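You operate a simulated robot arm through the tools that you are given. There is no shell and no other tool. Be economical: measure what you need, move in short steps, check, and stop when the job is done.

Carry out the task below with a simulated robot arm. There is one attempt and no reset: what you move stays moved.

JOB
Pump 3 strokes of herb sauce into the green turntable cup and set it on the white cup tray.
Fine: turn the cup under the spouts first and out again before you lift it; the other cups stay empty.

The check looks at the end state, three seconds after you hand in, the way a careful person would. Anything else that was tipped, shoved, dropped, spilled or broken makes it a failure.

ROBOT AND FRAMES
A 6-joint arm with a two-finger parallel gripper, fixed in place. Base frame: the origin is at the foot of the arm, x ahead of it, y to its left, z up. Units: mm, degrees, N and s.
With the tool pointing down near the work surface it reaches from about 240 to 640 mm from the base axis. Its first joint turns from -66.0 to 66.0 degrees. Payload 2.7 kg.
Tool frame: the origin (TCP) lies between the finger pads and is the grasp point; the fingertips stand 23 mm ahead of it; z points along the fingers, y is the line along which they close. Largest opening 94 mm; finger width 38, thickness 10; the body of the gripper, 54 by 96 mm, starts 39 mm behind the TCP.
Orientation is that of the tool frame in the base frame, as [roll, pitch, yaw] about the fixed x, y, z axes, in that order (R = Rz(yaw) Ry(pitch) Rx(roll)). With the fingers straight down and closing along the base's y, the tool's x points along the base's -x, its y along +y and its z along -z.

CONTROLS
- The arm moves only by the tool apply_moves. Its arguments are lists of equal length, an entry for each row: "offset": the shift along the tool's x, y, z in units of 50 mm (1.0 is 50 mm), a list of three; "dr": the turn, a rotation vector about the tool's x, y, z in units of 8 degrees (1.0 is 8 degrees), a list of three; "claw": the finger opening in mm, from 0 to 94. In form: {"offset": [[x, y, z], ...], "dr": [[rx, ry, rz], ...], "claw": [claw, ...]}. A call has 1 to 20 rows; each row shifts and turns the commanded pose from where the row before left it, along the tool's axes as they then stand. A call with a number of a shift or a turn outside -1 to 1 is refused whole. A row lasts 0.2 s, in which the tool goes at most 50 mm and 8.6 degrees; a call with a longer step from one row to the next is refused whole, and so is a gripper value outside its range. A pose out of reach is approached as far as the arm can. The call stops where the force on the tool passes 40 N (or 10 N more than at its start, if that is more) or the arm is blocked; 0.2 s more then pass. Each finger travels about 45 mm/s and halts on what it meets, pressing with about 23 N; the grip force reading is that of the motor and also rises with nothing between the fingers. The clock runs only during rows and for 0.2 s after the last one: add rows that do not move to give the fingers time. The reply holds the time, the measured pose of the TCP, the force on the tool along the base axes, the opening and the grip force, in the units named above and with some noise, with the torque about the TCP (base axes, N m) and any sound that the robot's microphone picked up.
- Cameras (640 x 400 px; columns grow to the right, rows downward): "scene" is fixed at [87.1, -438.2, 1419.6]; the picture's right is [0.68, -0.73, 0.00], its down [-0.32, -0.30, -0.90] and it looks along [0.66, 0.61, -0.43] (base axes); focal length 314 px, centre (320, 200). "wrist" rides on the gripper at [86, 16, -74] in the tool frame; the picture's right is [-0.18, 0.98, 0.00], its down [-0.58, -0.11, -0.81] and it looks along [-0.79, -0.15, 0.59] (tool axes); focal length 243 px, centre (320, 200). There is no depth. A picture from a camera that has moved, and an enlarged one, comes with that camera's place and axes in the base frame and with its lens.
- snapshot(camera): a new picture of that camera. It takes no simulated time.
- zoom(camera, box): a new picture of the part [left, top, right, bottom] of that camera's present view, enlarged. It takes no simulated time.
- close_job(): hands the job in; it is judged then, once.

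Go step by step. Nothing tells you positions but the pictures and the camera data: compare them with the known pose of the tool, close in by small moves and look again before you grip or let go. The budget is 120 turns and 68 pictures, counting those below and the enlarged ones. Unless the task says otherwise, let go and move clear before handing in, and close with one line.

The tools are called after "Call:" as a command line: name --argument value ..., lists and objects as JSON in quotes. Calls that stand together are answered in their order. apply_moves: Moves the arm, as the interface text tells. Its arguments: {"type":"object","properties":{"offset":{"type":"array"},"dr":{"type":"array"},"claw":{"type":"array"}},"required":["offset","dr","claw"]} The other tools are called the same way: snapshot (camera) takes a picture; zoom (camera, box) takes an enlarged picture of a part of a camera's view; close_job () hands the job in.

At the start:

```text
time: 0.0
tool_pos: [375.9, -77.7, 1275.4]
tool_rot: [180.0, 0.0, 180.0]
wrist_force: [-0.4, 0.2, 0.2]
moment: [0.01, 0.0, 0.01]
opening: 94.2
grasp_force: 0.0
```

scene: 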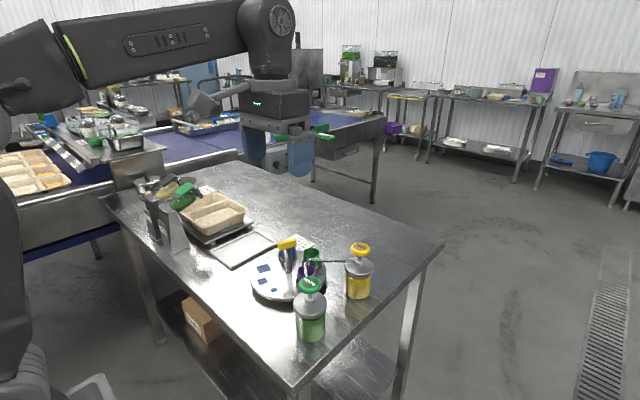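
wrist: 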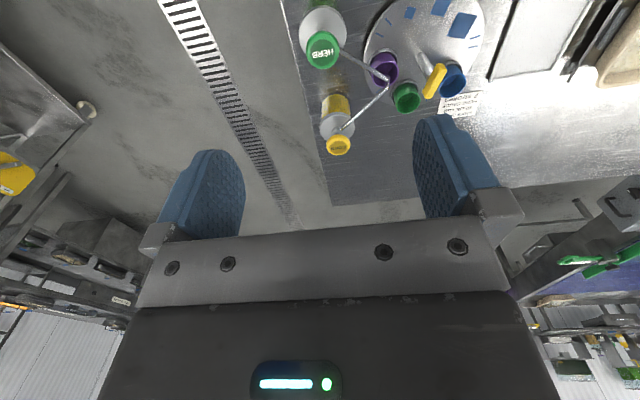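

I see a turntable with purple, green and blue cups, a yellow handle, and herb (green) and mustard (yellow) pumps. I'll enlarge the views first.

Call:
zoom --camera "scene" --box '[230, 220, 390, 350]'

Call:
zoom --camera "wrist" --box '[280, 0, 540, 162]'

Call:
zoom --camera "scene" --box '[110, 160, 320, 290]'

```text
3.08 times, centred on (310, 285) of scene
camera zoom: at [87.1, -438.2, 1419.6], right [0.68, -0.73, 0.0], down [-0.32, -0.3, -0.9], along [0.66, 0.61, -0.43], focal length 966 px, centre (351, -62)
```

zoom: 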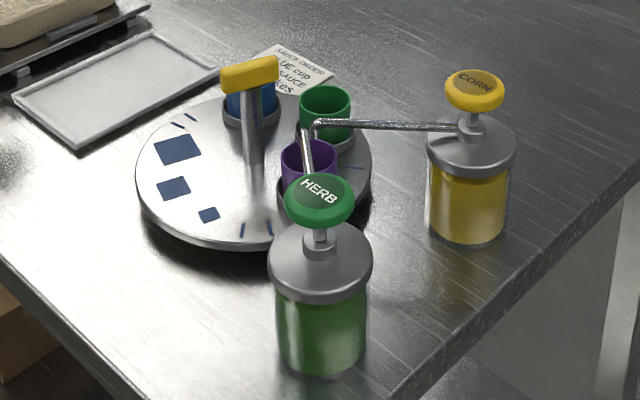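

```text
2.46 times, centred on (410, 81) of wrist
camera zoom: at [289.5, -60.8, 1351.5], right [0.18, 0.98, 0.0], down [0.58, -0.11, 0.81], along [0.79, -0.15, -0.59], focal length 597 px, centre (98, 493)
```

zoom: 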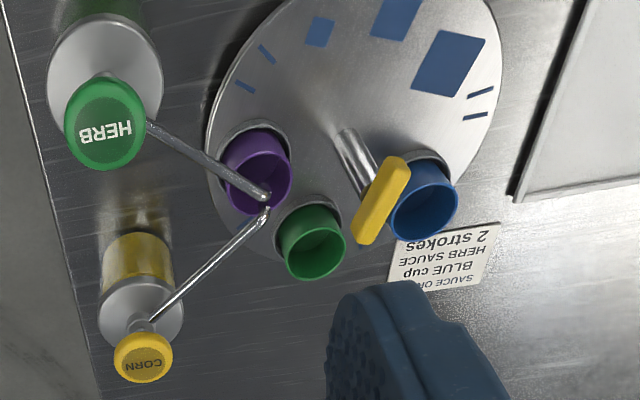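

```text
3.05 times, centred on (215, 225) of scene
camera zoom: at [87.1, -438.2, 1419.6], right [0.68, -0.73, 0.0], down [-0.32, -0.3, -0.9], along [0.66, 0.61, -0.43], focal length 956 px, centre (640, 124)
```

zoom: 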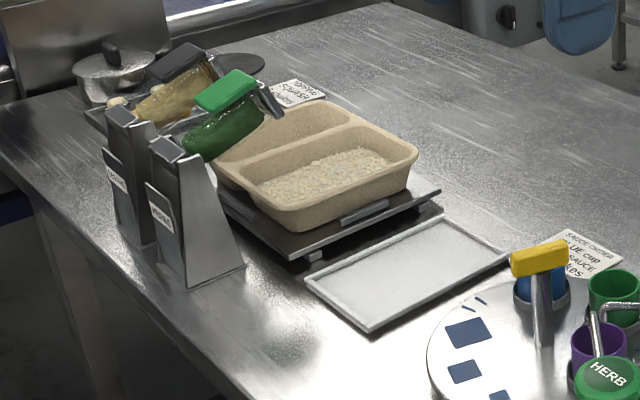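

The herb pump head comes out near (437, -84, 989), the turntable's T-handle near (528, 88, 965) with the bar at about -20°, and the green cup near (590, 62). The spouts meet over the purple cup. I'll move closer for a better look at the handle.

Call:
apply_moves --offset '[[-0.1, 0.6, 0.5], [-0.1, 0.6, 0.5], [-0.1, 0.6, 0.5], [-0.1, 0.6, 0.5], [-0.1, 0.6, 0.5]]' --dr '[[0, 0, 0], [0, 0, 0], [0, 0, 0], [0, 0, 0], [0, 0, 0]]' --claw '[50, 50, 50, 50, 50]'

Call:
snapshot --camera "wrist"

```text
time: 1.2
tool_pos: [399.8, 73.0, 1152.6]
tool_rot: [179.9, 0.0, -180.0]
wrist_force: [0.6, -1.3, -0.1]
moment: [-0.02, -0.01, -0.01]
opening: 50.2
grasp_force: 0.2
```

```text
62 pictures are left
camera wrist: at [313.5, 90.2, 1226.6], right [0.18, 0.98, 0.0], down [0.58, -0.11, 0.81], along [0.79, -0.15, -0.59], focal length 243 px, centre (320, 200)
```

wrist: 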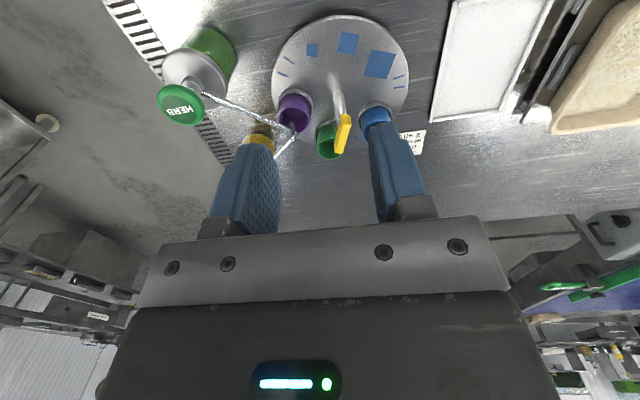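

The handle is in view between the fingers. I'll enlarge it and the tray to refine the positions.

Call:
zoom --camera "wrist" --box '[260, 10, 420, 170]'

Call:
zoom --camera "wrist" --box '[400, 0, 640, 150]'

```text
2.50 times, centred on (340, 90) of wrist
camera zoom: at [313.5, 90.2, 1226.6], right [0.18, 0.98, 0.0], down [0.58, -0.11, 0.81], along [0.79, -0.15, -0.59], focal length 606 px, centre (270, 475)
```

zoom: 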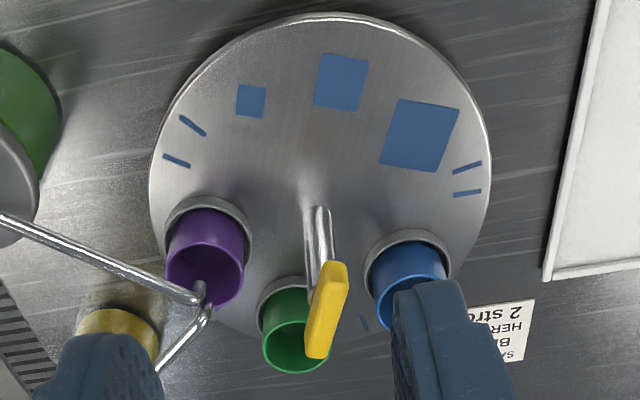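

```text
2.67 times, centred on (520, 75) of wrist
camera zoom: at [313.5, 90.2, 1226.6], right [0.18, 0.98, 0.0], down [0.58, -0.11, 0.81], along [0.79, -0.15, -0.59], focal length 647 px, centre (-213, 533)
```

zoom: 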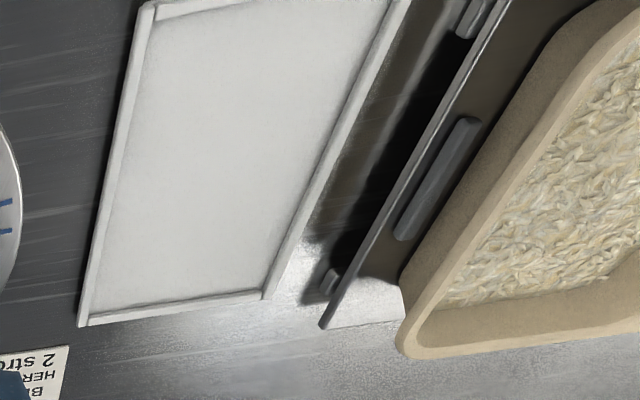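

The handle centre refines to about (522, 83, 970), with the bar at -18° and the disc top near 877. I'll move above the handle and align the yaw.

Call:
apply_moves --offset '[[-0.61, 0.05, 0.56], [-0.61, 0.05, 0.56], [-0.61, 0.05, 0.56], [-0.61, 0.05, 0.56], [0, 0, 0], [0, 0, 0], [0, 0, 0]]' --dr '[[0, 0, 0], [0, 0, 0], [0, 0, 0], [0, 0, 0], [0, 0, 0.78], [0, 0, 0.78], [0, 0, 0.78]]' --claw '[50, 50, 50, 50, 50, 50, 50]'

Call:
snapshot --camera "wrist"

Call:
zoom --camera "scene" --box '[210, 190, 390, 320]'

```text
time: 2.8
tool_pos: [523.7, 82.8, 1037.9]
tool_rot: [-179.9, 0.0, 161.2]
wrist_force: [-0.3, -0.1, -0.1]
moment: [0.04, -0.03, -0.01]
opening: 50.0
grasp_force: 0.1
```

```text
59 pictures are left
camera wrist: at [446.4, 126.3, 1113.0], right [0.49, 0.87, 0.0], down [0.51, -0.29, 0.81], along [0.7, -0.4, -0.59], focal length 243 px, centre (320, 200)
```

wrist: 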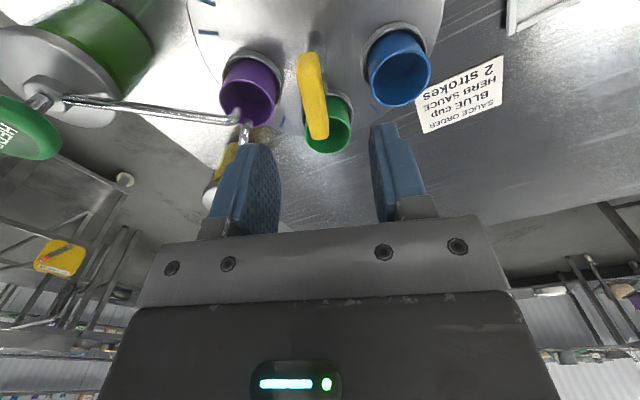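

```text
3.08 times, centred on (300, 255) of scene
camera zoom: at [87.2, -438.2, 1419.6], right [0.68, -0.73, 0.0], down [-0.32, -0.3, -0.9], along [0.66, 0.61, -0.43], focal length 966 px, centre (382, 31)
```

zoom: 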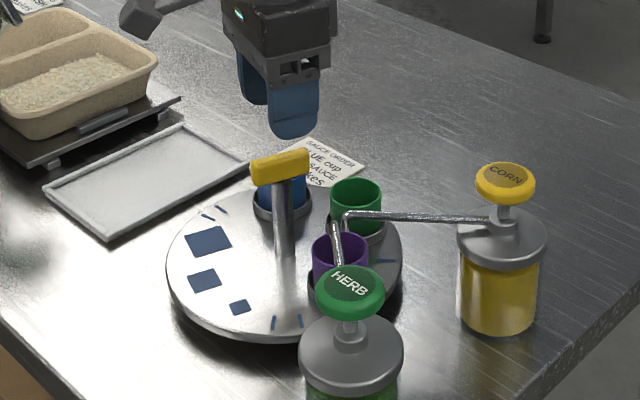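

The handle sits about 3 mm towards tool -y and needs about 3.5° more yaw. I'll correct that and lower in short steps.

Call:
apply_moves --offset '[[0, -0.06, 0], [0, 0, 0.5], [0, 0, 0.5], [0, 0, 0.2]]' --dr '[[0, 0, 0.42], [0, 0, 0], [0, 0, 0], [0, 0, 0]]' --claw '[50, 50, 50, 50]'

Call:
snapshot --camera "wrist"

Call:
zoom --camera "scene" --box '[230, 190, 350, 290]'

```text
time: 3.8
tool_pos: [521.4, 82.1, 980.6]
tool_rot: [-180.0, -0.1, 157.9]
wrist_force: [-0.4, 0.6, -0.6]
moment: [0.02, -0.01, -0.02]
opening: 50.0
grasp_force: 0.1
```

```text
57 pictures are left
camera wrist: at [447.5, 129.3, 1055.3], right [0.54, 0.84, 0.0], down [0.5, -0.32, 0.81], along [0.68, -0.44, -0.59], focal length 243 px, centre (320, 200)
```

wrist: 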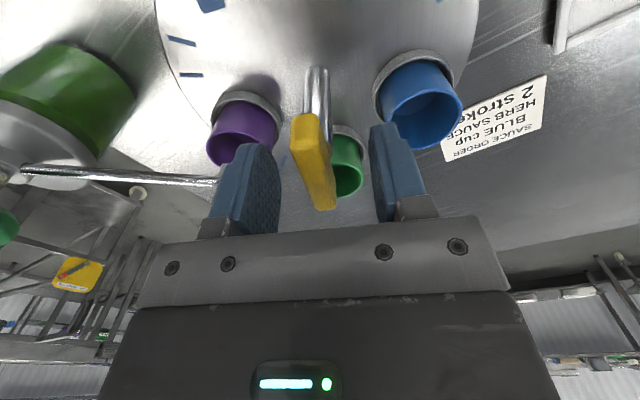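

```text
4.00 times, centred on (290, 240) of scene
camera zoom: at [87.1, -438.2, 1419.6], right [0.68, -0.73, 0.0], down [-0.32, -0.3, -0.9], along [0.66, 0.61, -0.43], focal length 1255 px, centre (440, 40)
```

zoom: 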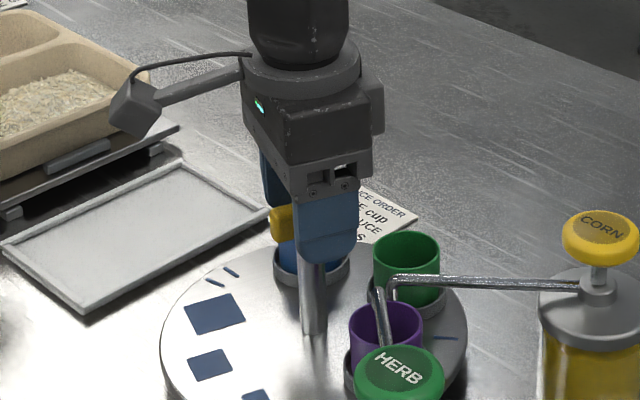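

The bar lies between the fingers, with its top at about 980. I'll go 10 mm lower and close.

Call:
apply_moves --offset '[[0, -0.04, 0.2], [0, 0, 0], [0, 0, 0], [0, 0, 0], [0, 0, 0]]' --dr '[[0, 0, 0], [0, 0, 0], [0, 0, 0], [0, 0, 0], [0, 0, 0]]' --claw '[50, 30, 14, 8, 8]'

Call:
snapshot --camera "wrist"

```text
time: 5.0
tool_pos: [521.5, 79.8, 970.1]
tool_rot: [179.9, 0.1, 157.9]
wrist_force: [4.9, 9.1, -4.9]
moment: [-0.23, -0.38, -0.07]
opening: 17.8
grasp_force: 45.6
```

```text
55 pictures are left
camera wrist: at [447.7, 127.3, 1044.8], right [0.54, 0.84, 0.0], down [0.5, -0.32, 0.81], along [0.68, -0.43, -0.59], focal length 243 px, centre (320, 200)
```

wrist: 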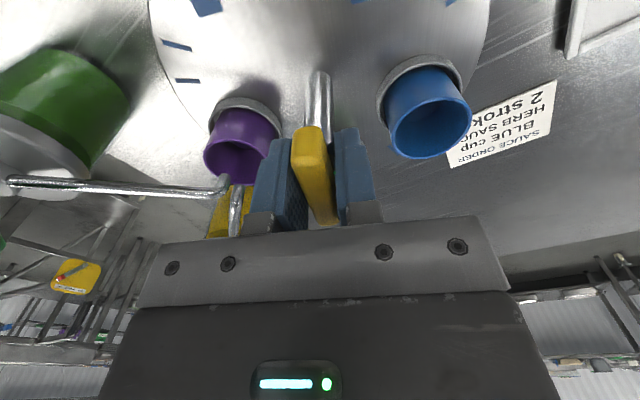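

The bar is gripped (17.8 mm). A 10 N side force says the axis is slightly towards +y, so I'll shift to relieve it.

Call:
apply_moves --offset '[[0, 0.03, 0]]' --dr '[[0, 0, 0]]' --claw '[8]'

```text
time: 5.4
tool_pos: [523.1, 79.0, 970.4]
tool_rot: [-179.9, -0.1, 157.8]
wrist_force: [-3.2, 3.5, -4.7]
moment: [-0.1, -1.25, -0.04]
opening: 17.8
grasp_force: 45.1
```

The side force is now small. I'll turn 16° clockwise and check the force.

Call:
apply_moves --offset '[[0, 0, 0], [0, 0, 0], [0, 0, 0], [0, 0, 0]]' --dr '[[0, 0, 0.5], [0, 0, 0.5], [0, 0, 0.5], [0, 0, 0.5]]' --claw '[8, 8, 8, 8]'

Call:
snapshot --camera "wrist"

```text
time: 6.4
tool_pos: [521.5, 78.0, 970.0]
tool_rot: [180.0, 0.0, 141.8]
wrist_force: [-6.7, -0.6, 2.5]
moment: [0.63, 0.35, 0.06]
opening: 17.7
grasp_force: 45.1
```

```text
54 pictures are left
camera wrist: at [463.7, 145.5, 1045.0], right [0.75, 0.66, 0.0], down [0.39, -0.45, 0.81], along [0.53, -0.61, -0.59], focal length 243 px, centre (320, 200)
```

wrist: 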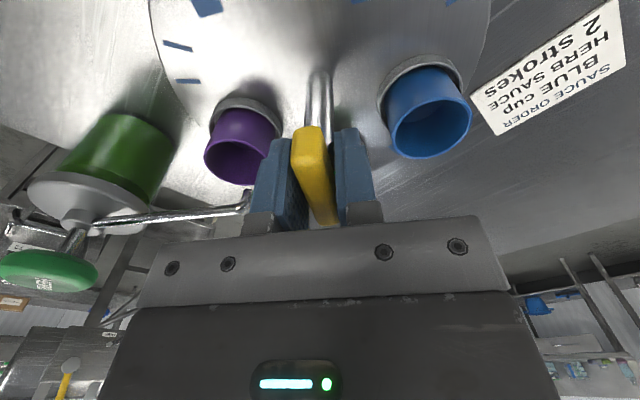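

The disc follows smoothly. I'll turn another 48° and look.

Call:
apply_moves --offset '[[0, 0, 0], [0, 0, 0], [0, 0, 0], [0, 0, 0], [0, 0, 0], [0, 0, 0], [0, 0, 0], [0, 0, 0]]' --dr '[[0, 0, 0.75], [0, 0, 0.75], [0, 0, 0.75], [0, 0, 0.75], [0, 0, 0.75], [0, 0, 0.75], [0, 0, 0.75], [0, 0, 0.75]]' --claw '[8, 8, 8, 8, 8, 8, 8, 8]'

Call:
snapshot --camera "wrist"

Call:
zoom --camera "scene" --box '[230, 220, 370, 320]'

```text
time: 8.2
tool_pos: [520.7, 76.9, 968.7]
tool_rot: [-179.9, -0.1, 93.6]
wrist_force: [-14.6, -20.3, 1.0]
moment: [0.53, 0.08, 0.04]
opening: 17.7
grasp_force: 45.1
```

```text
53 pictures are left
camera wrist: at [530.7, 165.9, 1044.8], right [0.99, -0.12, 0.0], down [-0.07, -0.59, 0.81], along [-0.1, -0.8, -0.59], focal length 243 px, centre (320, 200)
```

wrist: 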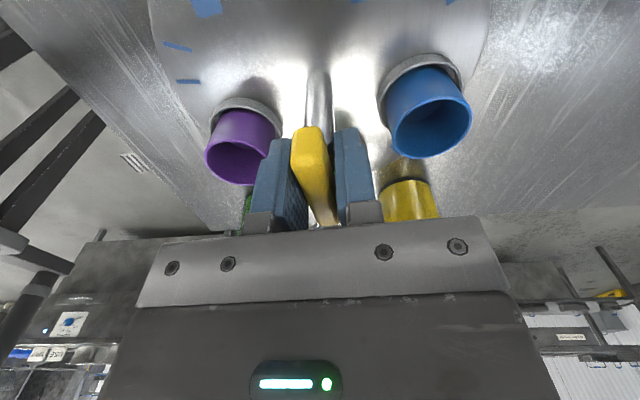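

```text
4.00 times, centred on (300, 270) of scene
camera zoom: at [86.7, -438.8, 1419.5], right [0.68, -0.73, 0.0], down [-0.32, -0.3, -0.9], along [0.66, 0.61, -0.43], focal length 1255 px, centre (400, -80)
```

zoom: 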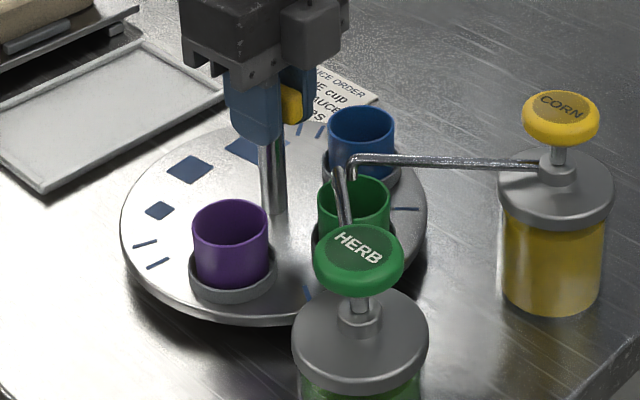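

The green cup is nearly under the spouts. I'll look closely at the spout tips against the cup rim.

Call:
zoom --camera "scene" --box '[288, 248, 338, 288]'

```text
10.00 times, centred on (313, 268) of scene
camera zoom: at [86.7, -438.8, 1419.5], right [0.68, -0.73, 0.0], down [-0.32, -0.3, -0.9], along [0.66, 0.61, -0.43], focal length 3138 px, centre (390, -480)
```

zoom: 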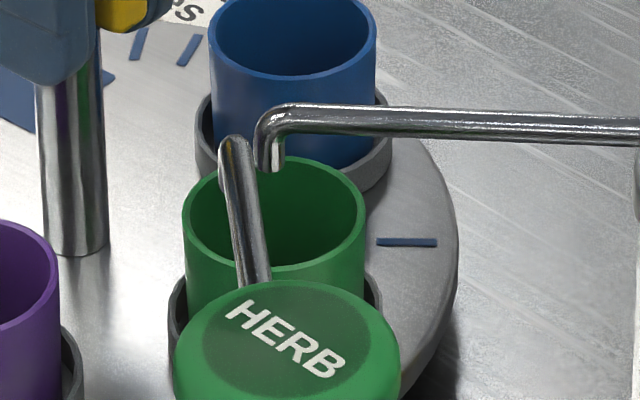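

The tips need about 7° more turn to sit over the cup centre. I'll also relieve the side force.

Call:
apply_moves --offset '[[-0.07, -0.05, 0], [0, 0, 0], [0, 0, 0]]' --dr '[[0, 0, 0], [0, 0, 0.45], [0, 0, 0.4]]' --claw '[8, 8, 8]'

Call:
zoom --camera "scene" --box '[288, 248, 338, 288]'

```text
time: 9.0
tool_pos: [520.1, 77.3, 969.7]
tool_rot: [179.9, -0.2, 87.1]
wrist_force: [-6.7, 12.7, 3.5]
moment: [-0.92, 0.57, 0.07]
opening: 17.8
grasp_force: 45.1
```

```text
10.00 times, centred on (313, 268) of scene
camera zoom: at [87.0, -437.8, 1419.8], right [0.68, -0.73, 0.0], down [-0.32, -0.3, -0.9], along [0.66, 0.61, -0.43], focal length 3138 px, centre (390, -480)
```

zoom: 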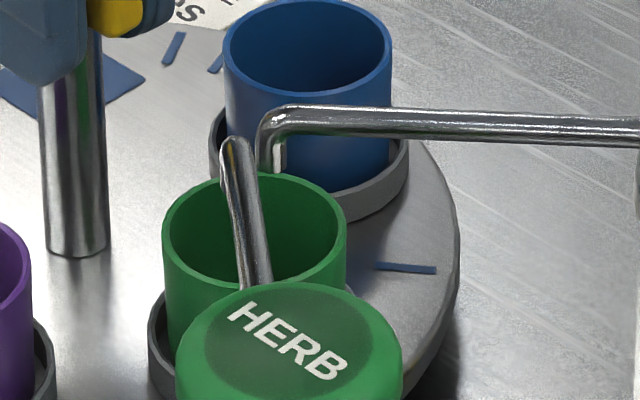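

The green cup is now where the purple one was, with the tips centred over it. I'll release the handle, rise and look.

Call:
apply_moves --offset '[[0.04, 0, 0], [0, 0, 0], [0, 0, 0], [0, 0, -0.5], [0, 0, -0.8], [0, 0, -0.8]]' --dr '[[0, 0, 0], [0, 0, 0], [0, 0, 0], [0, 0, 0], [0, 0, 0], [0, 0, 0]]' --claw '[18, 30, 44, 44, 44, 44]'

Call:
snapshot --camera "scene"

Call:
snapshot --camera "wrist"

```text
time: 10.4
tool_pos: [522.7, 76.5, 1075.8]
tool_rot: [180.0, 0.0, 87.0]
wrist_force: [-0.4, 0.5, 0.4]
moment: [0.01, 0.02, 0.0]
opening: 44.0
grasp_force: 0.0
```

```text
49 pictures are left
```

scene: 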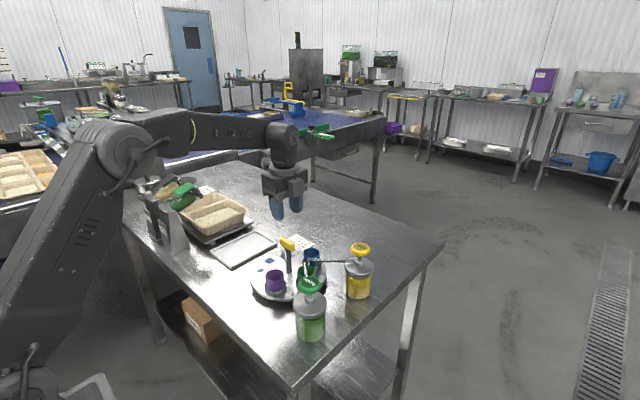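

```text
48 pictures are left
camera wrist: at [542.8, 163.5, 1150.9], right [0.97, -0.23, 0.0], down [-0.14, -0.58, 0.81], along [-0.19, -0.78, -0.59], focal length 243 px, centre (320, 200)
```

wrist: 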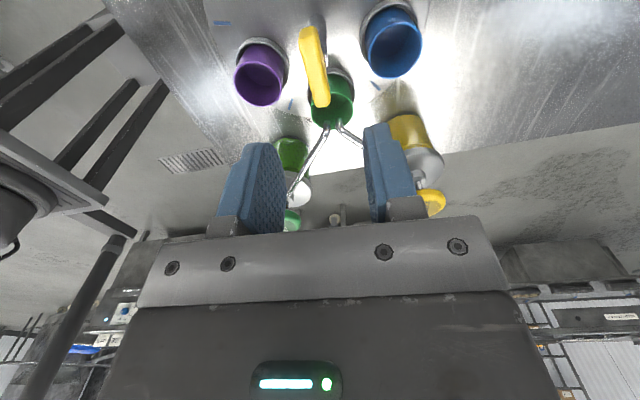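

Now I'll move above the herb pump head at (437, -84) with the fingers closing.

Call:
apply_moves --offset '[[-0.82, -0.39, 0.05], [-0.82, -0.39, 0.05], [-0.82, -0.39, 0.05], [-0.82, -0.39, 0.05], [0, 0, 0]]' --dr '[[0, 0, 0], [0, 0, 0], [0, 0, 0], [0, 0, 0], [0, 0, 0]]' --claw '[30, 15, 0, 0, 0]'

Call:
snapshot --camera "wrist"

Call:
zoom --camera "scene" --box '[250, 220, 370, 320]'

```text
time: 11.6
tool_pos: [432.1, -85.6, 1064.2]
tool_rot: [179.9, 0.0, 87.1]
wrist_force: [-0.5, -0.5, -0.2]
moment: [-0.02, -0.02, 0.02]
opening: 0.4
grasp_force: 22.7
```

```text
47 pictures are left
camera wrist: at [452.7, 0.6, 1138.8], right [0.97, -0.23, 0.0], down [-0.14, -0.58, 0.81], along [-0.19, -0.78, -0.59], focal length 243 px, centre (320, 200)
```

wrist: 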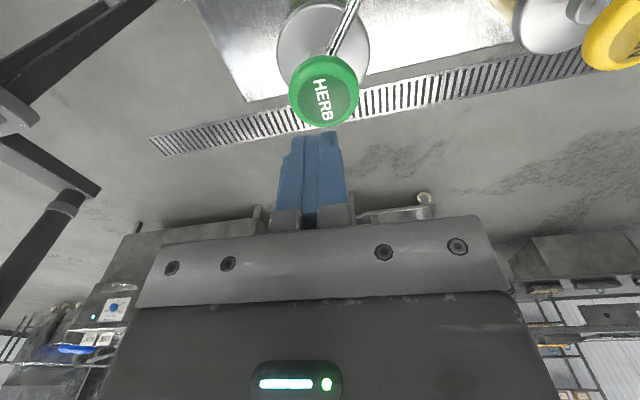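

```text
4.00 times, centred on (310, 270) of scene
camera zoom: at [87.1, -438.2, 1419.6], right [0.68, -0.73, 0.0], down [-0.32, -0.3, -0.9], along [0.66, 0.61, -0.43], focal length 1255 px, centre (360, -80)
```

zoom: 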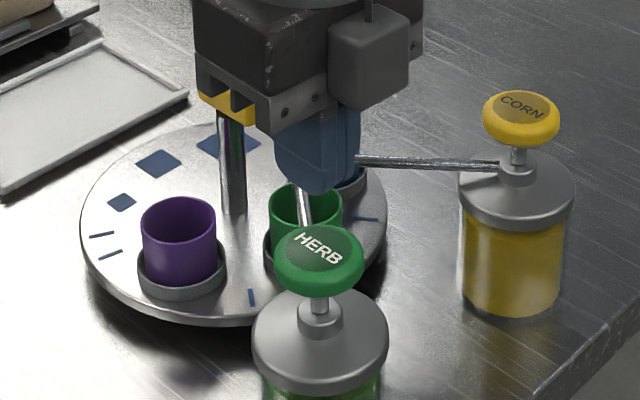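

The head centre is about 3 mm off in both axes. I'll correct and lower to just above it.

Call:
apply_moves --offset '[[0.06, 0.054, 0], [0, 0, 0.3], [0, 0, 0.3]]' --dr '[[0, 0, 0], [0, 0, 0], [0, 0, 0]]' --claw '[0, 0, 0]'

Call:
zoom --camera "scene" --box '[270, 240, 350, 310]'

Call:
zoom --camera "wrist" --box '[250, 0, 410, 220]'

```text
time: 12.4
tool_pos: [437.9, -82.3, 1035.2]
tool_rot: [180.0, 0.0, 87.0]
wrist_force: [1.0, -0.7, 0.2]
moment: [0.0, -0.04, 0.01]
opening: 0.0
grasp_force: 22.7
```

```text
5.71 times, centred on (310, 275) of scene
camera zoom: at [87.1, -438.2, 1419.6], right [0.68, -0.73, 0.0], down [-0.32, -0.3, -0.9], along [0.66, 0.61, -0.43], focal length 1793 px, centre (377, -229)
```

zoom: 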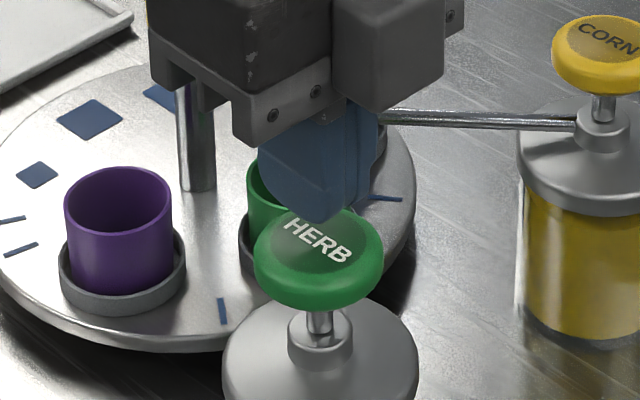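

```text
1.82 times, centred on (330, 110) of wrist
camera zoom: at [457.0, 4.7, 1109.3], right [0.97, -0.23, 0.0], down [-0.14, -0.58, 0.81], along [-0.19, -0.78, -0.59], focal length 441 px, centre (302, 364)
```

zoom: 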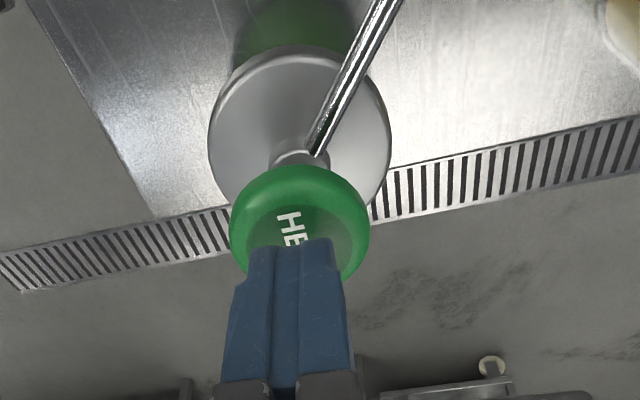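

Alignment looks good, so I'll press down in 4 mm steps.

Call:
apply_moves --offset '[[0, 0, 0.08], [0, 0, 0.08], [0, 0, 0.08], [0, 0, 0.08]]' --dr '[[0, 0, 0], [0, 0, 0], [0, 0, 0], [0, 0, 0]]' --claw '[0, 0, 0, 0]'

```text
time: 13.4
tool_pos: [435.5, -80.0, 1018.5]
tool_rot: [180.0, 0.0, 87.0]
wrist_force: [0.7, -2.2, 0.7]
moment: [-0.02, -0.01, 0.01]
opening: 0.0
grasp_force: 23.3
```

Call:
apply_moves --offset '[[0, 0, 0.06], [0, 0, 0.06], [0, 0, 0.06]]' --dr '[[0, 0, 0], [0, 0, 0], [0, 0, 0]]' --claw '[0, 0, 0]'

```text
time: 14.2
tool_pos: [437.3, -79.1, 1009.4]
tool_rot: [179.9, 0.0, 87.1]
wrist_force: [-0.2, -3.0, 6.8]
moment: [-0.11, 0.03, 0.0]
opening: 0.1
grasp_force: 23.0
```

Contact was made at about 1010. I'll keep pressing.

Call:
apply_moves --offset '[[-0.04, 0, 0.08], [0, 0, 0.08], [0, 0, 0.08]]' --dr '[[0, 0, 0], [0, 0, 0], [0, 0, 0]]' --claw '[0, 0, 0]'

Call:
zoom --camera "scene" --box '[270, 240, 350, 310]'

```text
time: 14.9
tool_pos: [436.9, -80.8, 1005.8]
tool_rot: [179.7, -0.1, 87.1]
wrist_force: [-8.3, 3.1, 15.0]
moment: [-0.09, 0.2, -0.1]
opening: 0.0
grasp_force: 23.0
stopped in row 3: the force on the tool passed its limit at 47 N (the readings are from after the stop); the commanded pose is now the measured one
```

```text
5.71 times, centred on (310, 275) of scene
camera zoom: at [86.7, -438.1, 1419.7], right [0.68, -0.73, 0.0], down [-0.32, -0.3, -0.9], along [0.66, 0.61, -0.43], focal length 1793 px, centre (377, -229)
```

zoom: 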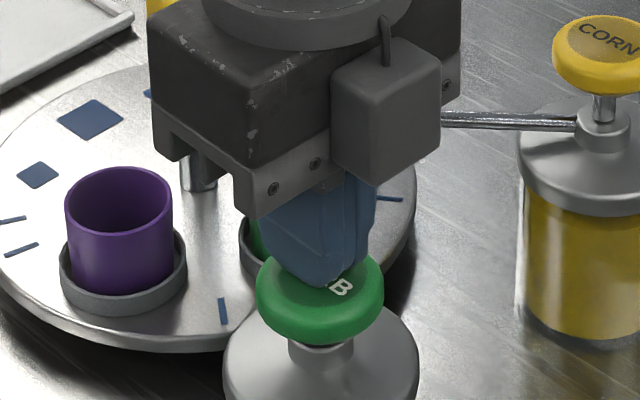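

The head has gone down to its collar (hard stop). I'll rise and check the cup and whether the pump stayed put.

Call:
apply_moves --offset '[[0, 0, -0.2], [0, 0, -0.4], [0, 0, 0], [0, 0, 0]]' --dr '[[0, 0, 0], [0, 0, 0], [0, 0, 0], [0, 0, 0]]' --claw '[0, 0, 0, 0]'

Call:
zoom --camera "scene" --box '[270, 240, 350, 310]'

```text
time: 15.9
tool_pos: [437.6, -80.7, 1033.3]
tool_rot: [179.9, -0.1, 87.1]
wrist_force: [0.5, 0.9, -0.1]
moment: [0.0, 0.01, 0.0]
opening: 0.0
grasp_force: 23.5
```

```text
5.71 times, centred on (310, 275) of scene
camera zoom: at [87.1, -438.2, 1419.6], right [0.68, -0.73, 0.0], down [-0.32, -0.3, -0.9], along [0.66, 0.61, -0.43], focal length 1793 px, centre (377, -229)
```

zoom: 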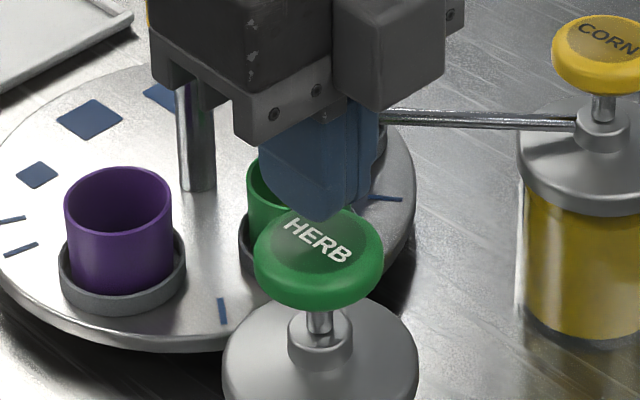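

The head sprang back and the pump has not shifted. I'll move aside to see whether sauce landed in the cup.

Call:
apply_moves --offset '[[0, 0, -0.8], [0.9, 0, 0], [0.9, 0, 0]]' --dr '[[0, 0, 0], [0, 0, 0], [0, 0, 0]]' --claw '[0, 0, 0]'

Call:
zoom --camera "scene" --box '[278, 240, 338, 300]'

Call:
snapshot --camera "wrist"

```text
time: 16.7
tool_pos: [441.9, 8.7, 1072.5]
tool_rot: [179.8, -0.1, 87.1]
wrist_force: [0.1, -0.8, -0.5]
moment: [0.02, -0.02, -0.01]
opening: 0.1
grasp_force: 23.6
```

```text
6.67 times, centred on (308, 270) of scene
camera zoom: at [87.1, -438.3, 1419.6], right [0.68, -0.73, 0.0], down [-0.32, -0.3, -0.9], along [0.66, 0.61, -0.43], focal length 2092 px, centre (400, -267)
```

zoom: 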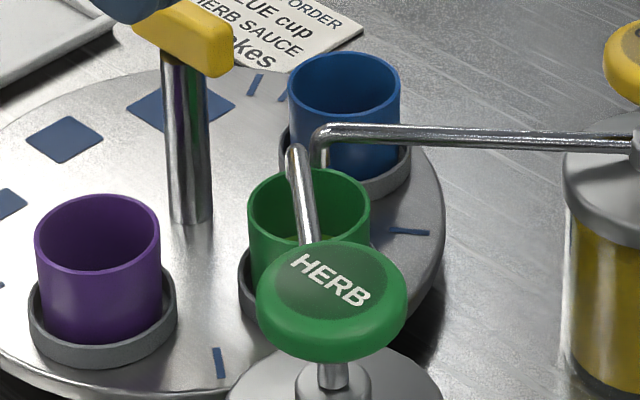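

```text
40 pictures are left
camera wrist: at [461.2, 95.7, 1148.1], right [0.97, -0.23, 0.0], down [-0.14, -0.58, 0.81], along [-0.19, -0.78, -0.59], focal length 243 px, centre (320, 200)
```

wrist: 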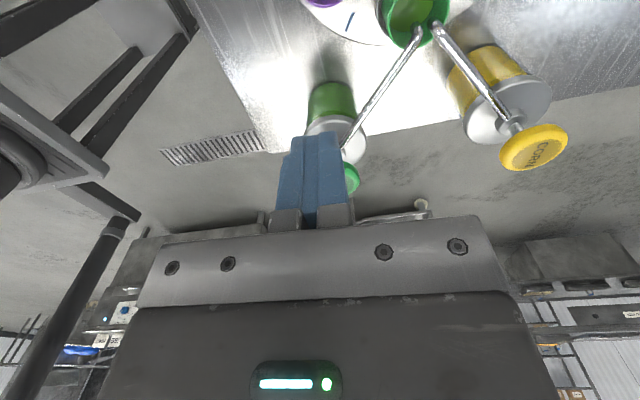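

Call:
zoom --camera "wrist" --box '[370, 0, 460, 60]'

Call:
zoom --camera "scene" --box '[298, 252, 322, 268]'

```text
6.67 times, centred on (415, 30) of wrist
camera zoom: at [461.2, 95.7, 1148.1], right [0.97, -0.23, 0.0], down [-0.14, -0.58, 0.81], along [-0.19, -0.78, -0.59], focal length 1618 px, centre (-313, 1333)
```

zoom: 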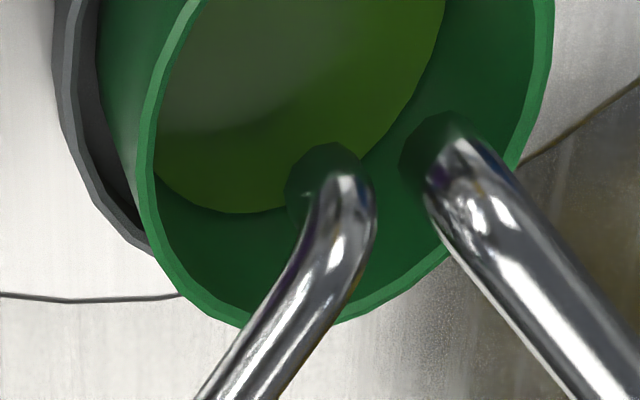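

```text
16.00 times, centred on (310, 260) of scene
camera zoom: at [87.1, -438.3, 1419.6], right [0.68, -0.73, 0.0], down [-0.32, -0.3, -0.9], along [0.66, 0.61, -0.43], focal length 5020 px, centre (480, -760)
```

zoom: 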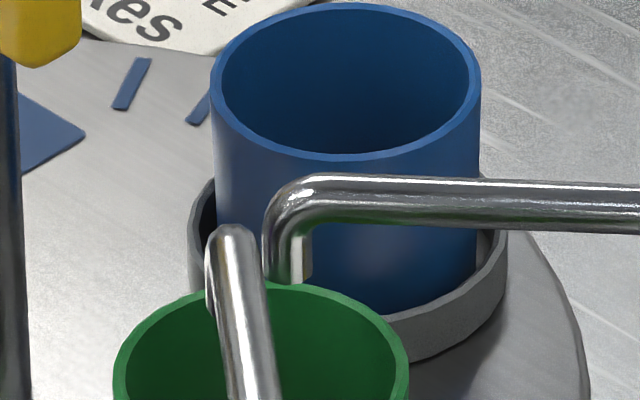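

There's a pool of herb sauce in the cup, so stroke 1 counted. I'll go back for stroke 2.

Call:
apply_moves --offset '[[-0.9, -0.08, 0], [-0.92, 0, 0], [0, 0, 0.8], [0, 0, 0]]' --dr '[[0, 0, 0], [0, 0, 0], [0, 0, 0], [0, 0, 0]]' --claw '[0, 0, 0, 0]'

```text
time: 17.7
tool_pos: [434.9, -83.4, 1032.9]
tool_rot: [179.8, -0.1, 87.2]
wrist_force: [0.3, -0.2, -0.4]
moment: [-0.03, 0.02, 0.02]
opening: 0.2
grasp_force: 23.1
```

Call:
apply_moves --offset '[[0, 0, 0.08], [0, 0, 0.08], [0, 0, 0.08], [0, 0, 0.08], [0, 0, 0.08], [0, 0, 0.08], [0, 0, 0.08], [0, 0, 0.08], [0, 0, 0.08], [0, 0, 0.08]]' --dr '[[0, 0, 0], [0, 0, 0], [0, 0, 0], [0, 0, 0], [0, 0, 0], [0, 0, 0], [0, 0, 0], [0, 0, 0], [0, 0, 0], [0, 0, 0]]' --claw '[0, 0, 0, 0, 0, 0, 0, 0, 0, 0]'

Call:
zoom --camera "scene" --box '[270, 240, 350, 310]'

```text
time: 19.7
tool_pos: [433.6, -81.2, 1006.2]
tool_rot: [179.2, 0.1, 87.2]
wrist_force: [-9.0, 1.8, 17.5]
moment: [0.02, 0.19, -0.01]
opening: 0.1
grasp_force: 22.7
stopped in row 9: the force on the tool passed its limit at 45 N (the readings are from after the stop); the commanded pose is now the measured one
```

```text
5.71 times, centred on (310, 275) of scene
camera zoom: at [86.7, -438.1, 1419.7], right [0.68, -0.73, 0.0], down [-0.32, -0.3, -0.9], along [0.66, 0.61, -0.43], focal length 1793 px, centre (377, -229)
```

zoom: 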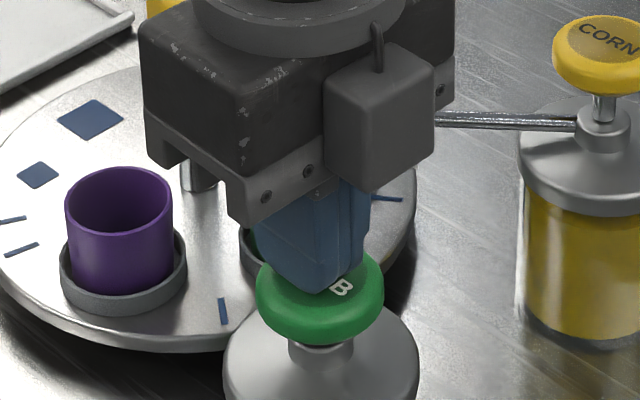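

Stroke 2 reached the same stop. I'll rise fully and recheck the alignment.

Call:
apply_moves --offset '[[0, 0, -0.2], [0, 0.04, -0.36], [0, 0, 0], [0, 0, 0]]' --dr '[[0.05, 0, 0], [0, 0, 0], [0, 0, 0], [0, 0, 0]]' --claw '[0, 0, 0, 0]'

Call:
zoom --camera "scene" --box '[270, 240, 350, 310]'

```text
time: 20.7
tool_pos: [435.2, -80.3, 1031.6]
tool_rot: [179.7, 0.1, 87.2]
wrist_force: [0.2, 0.3, 0.5]
moment: [-0.04, 0.0, -0.04]
opening: 0.0
grasp_force: 23.1
```

```text
5.71 times, centred on (310, 275) of scene
camera zoom: at [87.1, -438.2, 1419.6], right [0.68, -0.73, 0.0], down [-0.32, -0.3, -0.9], along [0.66, 0.61, -0.43], focal length 1793 px, centre (377, -229)
```

zoom: 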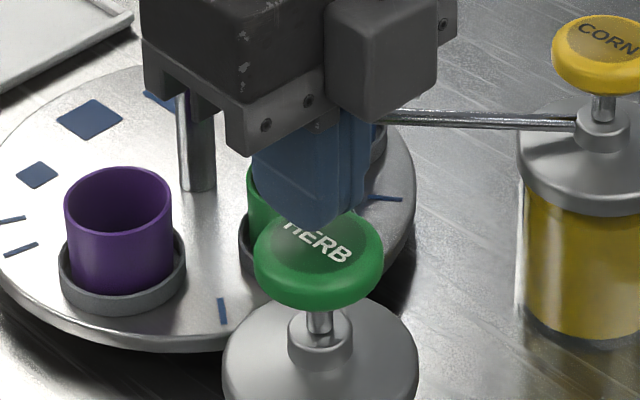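

Everything is back up. Now stroke 3 with the same motion.

Call:
apply_moves --offset '[[0, 0, 0.08], [0, 0, 0.08], [0, 0, 0.08], [0, 0, 0.08], [0, 0, 0.08], [0, 0, 0.08], [0, 0, 0.08], [0, 0, 0.08], [0, 0, 0.08], [0, 0, 0.08]]' --dr '[[0, 0, 0], [0, 0, 0], [0, 0, 0], [0, 0, 0], [0, 0, 0], [0, 0, 0], [0, 0, 0], [0, 0, 0], [0, 0, 0], [0, 0, 0]]' --claw '[0, 0, 0, 0, 0, 0, 0, 0, 0, 0]'

Call:
zoom --camera "scene" --box '[270, 240, 350, 310]'

```text
time: 22.5
tool_pos: [436.3, -82.2, 1004.8]
tool_rot: [179.3, 0.2, 87.3]
wrist_force: [-7.3, 2.3, 14.8]
moment: [0.15, 0.19, 0.01]
opening: 0.0
grasp_force: 23.1
stopped in row 8: the force on the tool passed its limit at 45 N (the readings are from after the stop); the commanded pose is now the measured one
```

```text
5.71 times, centred on (310, 275) of scene
camera zoom: at [86.7, -438.1, 1419.7], right [0.68, -0.73, 0.0], down [-0.32, -0.3, -0.9], along [0.66, 0.61, -0.43], focal length 1793 px, centre (377, -229)
```

zoom: 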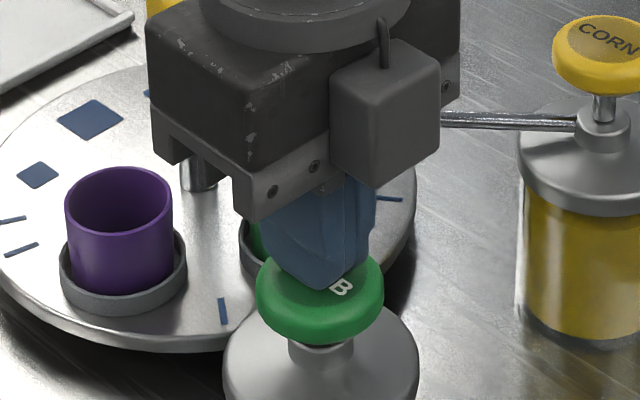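

Three strokes are done. I'll rise, move to the earlier viewing spot and check the level.

Call:
apply_moves --offset '[[0, 0, -0.3], [0, 0, -0.5], [0, 0, -0.55], [0.9, 0.05, 0], [0.9, 0.05, 0]]' --dr '[[0, 0, 0], [0, 0, 0], [0.07, 0, 0], [0, 0, 0], [0, 0, 0]]' --claw '[0, 0, 0, 0, 0]'

Call:
zoom --camera "wrist" --box '[370, 0, 460, 60]'

```text
time: 23.7
tool_pos: [447.2, 12.0, 1069.9]
tool_rot: [-179.9, 0.1, 87.2]
wrist_force: [0.2, 0.1, 0.3]
moment: [-0.02, 0.01, 0.01]
opening: 0.1
grasp_force: 23.1
```

```text
6.67 times, centred on (415, 30) of wrist
camera zoom: at [466.8, 97.8, 1146.1], right [0.97, -0.23, 0.0], down [-0.14, -0.57, 0.81], along [-0.19, -0.79, -0.59], focal length 1618 px, centre (-313, 1333)
```

zoom: 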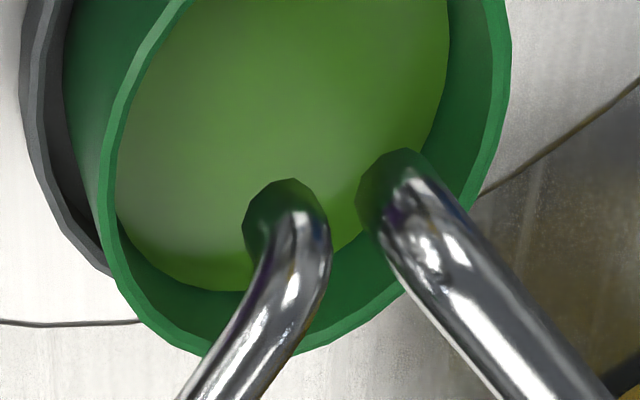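

The level has risen well and the spouts are clean over the cup. I'll now swing the tool 180° in the air to regrip the bar, then turn the cup out to the base side where it can be picked clear of the handle.

Call:
apply_moves --offset '[[0, 0, -0.8], [0, 0, 0], [0, 0, 0], [0, 0, 0], [0, 0, 0], [0, 0, 0], [0, 0, 0], [0, 0, 0], [0, 0, 0], [0, 0, 0], [0, 0, 0], [0, 0, 0], [0, 0, 0], [0, 0, 0], [0, 0, 0], [0, 0, 0]]' --dr '[[0, 0, 0], [0, 0, -1], [0, 0, -1], [0, 0, -1], [0, 0, -1], [0, 0, -1], [0, 0, -1], [0, 0, -1], [0, 0, -1], [0, 0, -1], [0, 0, -1], [0, 0, -1], [0, 0, -1], [0, 0, -1], [0, 0, -1], [0, 0, -1]]' --claw '[0, 0, 0, 0, 0, 0, 0, 0, 0, 0, 0, 0, 10, 20, 30, 44]'

```text
time: 27.1
tool_pos: [444.1, 8.2, 1110.4]
tool_rot: [180.0, 0.0, -152.7]
wrist_force: [0.1, 0.0, 0.5]
moment: [0.01, 0.01, 0.01]
opening: 43.9
grasp_force: 0.0
```

Call:
apply_moves --offset '[[0, 0, 0], [0, 0, 0], [0, 0, 0], [0, 0, 0], [0, 0, 0], [0, 0, 0], [0, 0, 0], [0, 0, 0]]' --dr '[[0, 0, -1], [0, 0, -1], [0, 0, -1], [0, 0, -1], [0, 0, -1], [0, 0, -1], [0, 0, -1], [0, 0, -0.5]]' --claw '[44, 44, 44, 44, 44, 44, 44, 44]'

```text
time: 28.9
tool_pos: [444.4, 8.2, 1111.9]
tool_rot: [180.0, -0.1, -92.8]
wrist_force: [-0.4, 0.0, 0.0]
moment: [-0.03, -0.03, -0.03]
opening: 44.0
grasp_force: 0.1
```

Call:
apply_moves --offset '[[-0.49, -0.487, 0.48], [-0.49, -0.487, 0.48], [-0.49, -0.487, 0.48]]' --dr '[[0, 0, 0], [0, 0, 0], [0, 0, 0]]' --claw '[44, 44, 44]'

Call:
snapshot --camera "wrist"

```text
time: 29.7
tool_pos: [519.7, 79.9, 1037.5]
tool_rot: [-180.0, -0.1, -92.8]
wrist_force: [0.6, -0.3, 0.7]
moment: [0.0, 0.0, 0.03]
opening: 44.4
grasp_force: 0.0
```

```text
33 pictures are left
camera wrist: at [499.5, -4.2, 1113.0], right [-0.97, 0.23, 0.0], down [0.14, 0.58, 0.81], along [0.19, 0.78, -0.59], focal length 243 px, centre (320, 200)
```

wrist: 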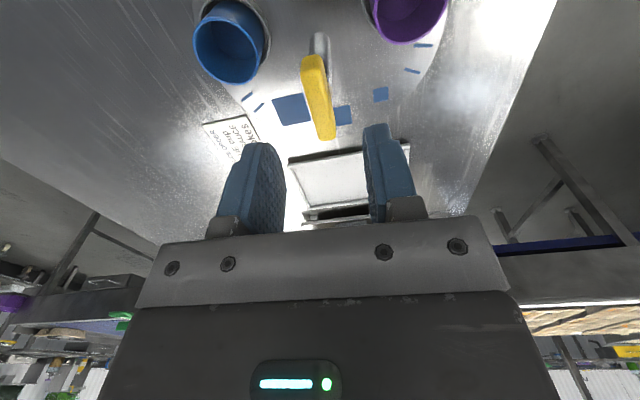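

The bar is centred and aligned between the fingers. I'll lower and close.

Call:
apply_moves --offset '[[0, 0, 0.45], [0, 0, 0.45], [0, 0, 0.45], [0, 0, 0], [0, 0, 0], [0, 0, 0], [0, 0, 0]]' --dr '[[0, 0, 0], [0, 0, 0], [0, 0, 0], [0, 0, 0], [0, 0, 0], [0, 0, 0], [0, 0, 0]]' --claw '[44, 44, 44, 30, 18, 8, 8]'

Call:
snapshot --camera "wrist"

```text
time: 31.3
tool_pos: [519.4, 80.2, 971.1]
tool_rot: [180.0, -0.1, -92.8]
wrist_force: [8.6, 0.3, -4.2]
moment: [0.09, 0.1, -0.04]
opening: 17.7
grasp_force: 45.0
```

```text
32 pictures are left
camera wrist: at [499.4, -5.3, 1046.1], right [-0.97, 0.23, 0.0], down [0.14, 0.58, 0.81], along [0.19, 0.78, -0.59], focal length 243 px, centre (320, 200)
```

wrist: 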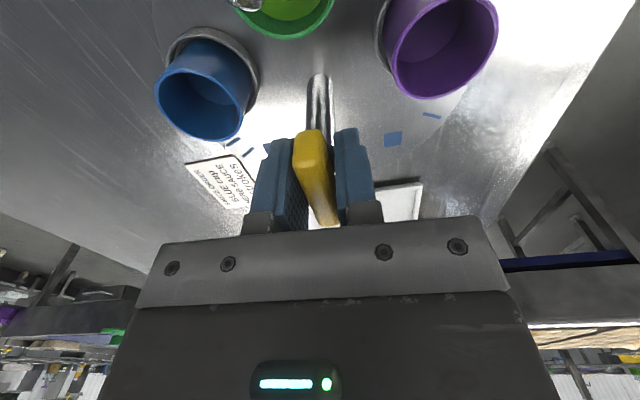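

The bar is gripped. I'll relieve the side force and turn clockwise in two parts.

Call:
apply_moves --offset '[[0, -0.04, 0], [0, 0, 0], [0, 0, 0], [0, 0, 0], [0, 0, 0], [0, 0, 0], [0, 0, 0], [0, 0, 0], [0, 0, 0]]' --dr '[[0, 0, 0.3], [0, 0, 0.6], [0, 0, 0.6], [0, 0, 0.6], [0, 0, 0.6], [0, 0, 0.6], [0, 0, 0.6], [0, 0, 0.6], [0, 0, 0.4]]' --claw '[8, 8, 8, 8, 8, 8, 8, 8, 8]'

```text
time: 32.6
tool_pos: [520.2, 79.5, 971.6]
tool_rot: [179.2, -0.3, -114.8]
wrist_force: [-9.9, 0.6, 5.7]
moment: [0.41, -0.32, 0.03]
opening: 17.6
grasp_force: 44.9
stopped in row 6: the force on the tool passed its limit at 40 N (the readings are from after the stop); the commanded pose is now the measured one
```

It stopped at 40 N after 22°. I'll look for what's in the way.

Call:
zoom --camera "scene" --box '[240, 220, 360, 320]'

Call:
snapshot --camera "wrist"

```text
4.00 times, centred on (300, 270) of scene
camera zoom: at [86.8, -438.2, 1419.7], right [0.68, -0.73, 0.0], down [-0.32, -0.3, -0.9], along [0.66, 0.61, -0.43], focal length 1255 px, centre (400, -80)
```

zoom: 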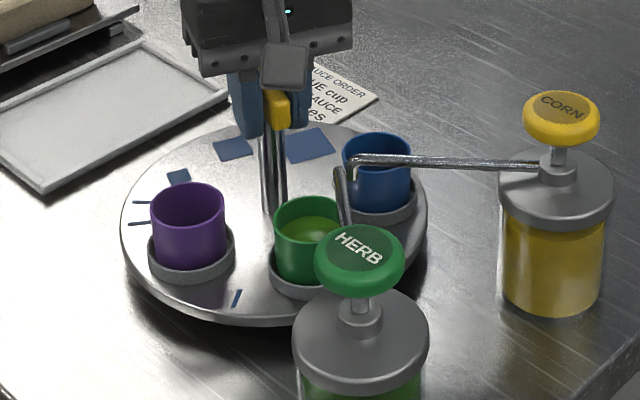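

```text
30 pictures are left
camera wrist: at [469.9, 8.8, 1046.8], right [-0.81, 0.58, 0.01], down [0.36, 0.48, 0.8], along [0.46, 0.66, -0.6], focal length 243 px, centre (320, 200)
```

wrist: 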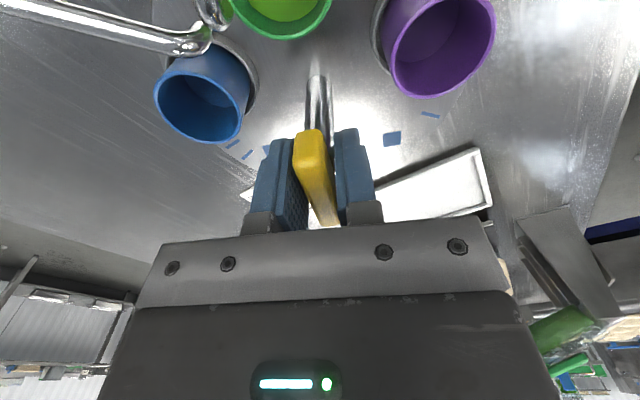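

Call:
zoom --camera "scene" --box '[300, 245, 350, 285]'

Call:
zoom --camera "wrist" --box '[140, 0, 340, 150]'

```text
10.00 times, centred on (325, 265) of scene
camera zoom: at [86.8, -438.2, 1419.7], right [0.68, -0.73, 0.0], down [-0.32, -0.3, -0.9], along [0.66, 0.61, -0.43], focal length 3138 px, centre (270, -450)
```

zoom: 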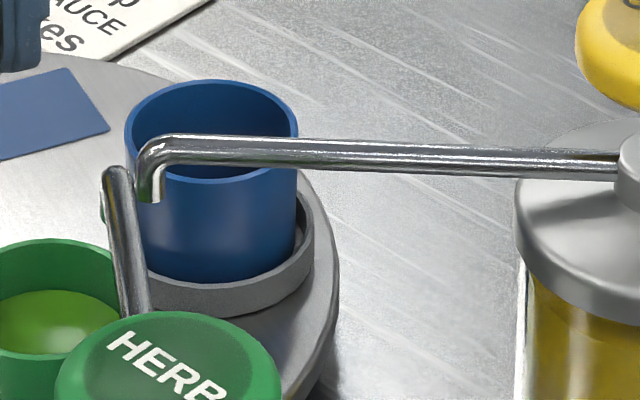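

```text
2.67 times, centred on (240, 75) of wrist
camera zoom: at [469.9, 8.8, 1046.8], right [-0.81, 0.58, 0.01], down [0.36, 0.48, 0.8], along [0.46, 0.66, -0.6], focal length 647 px, centre (533, 533)
```

zoom: 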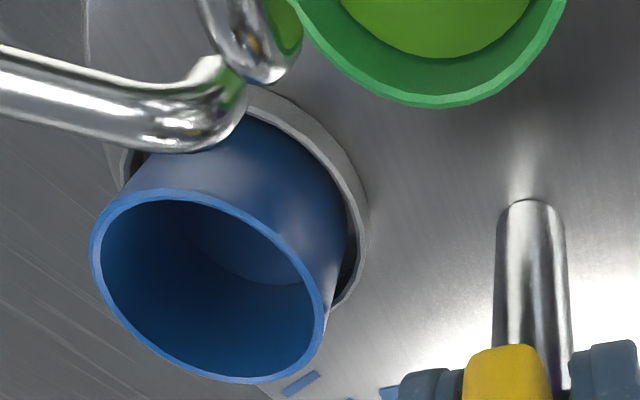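

There is clearance around both spouts and nothing touches. The force is radial (misalignment, no torque), so I'll relieve it and turn in smaller steps.

Call:
apply_moves --offset '[[0.02, 0.045, 0]]' --dr '[[0.1, 0, 0]]' --claw '[8]'

Call:
apply_moves --offset '[[0, 0, 0], [0, 0, 0]]' --dr '[[0, 0, 0.4], [0, 0, 0.4]]' --claw '[8, 8]'

```text
time: 33.0
tool_pos: [519.2, 79.5, 970.7]
tool_rot: [-179.5, -0.2, -114.9]
wrist_force: [12.2, 3.6, 0.7]
moment: [-0.49, 0.54, 0.04]
opening: 17.7
grasp_force: 44.7
```

```text
time: 33.6
tool_pos: [520.6, 79.4, 970.6]
tool_rot: [-179.6, -0.2, -121.5]
wrist_force: [23.0, 7.5, 0.5]
moment: [-0.6, 0.32, 0.05]
opening: 17.6
grasp_force: 44.7
```

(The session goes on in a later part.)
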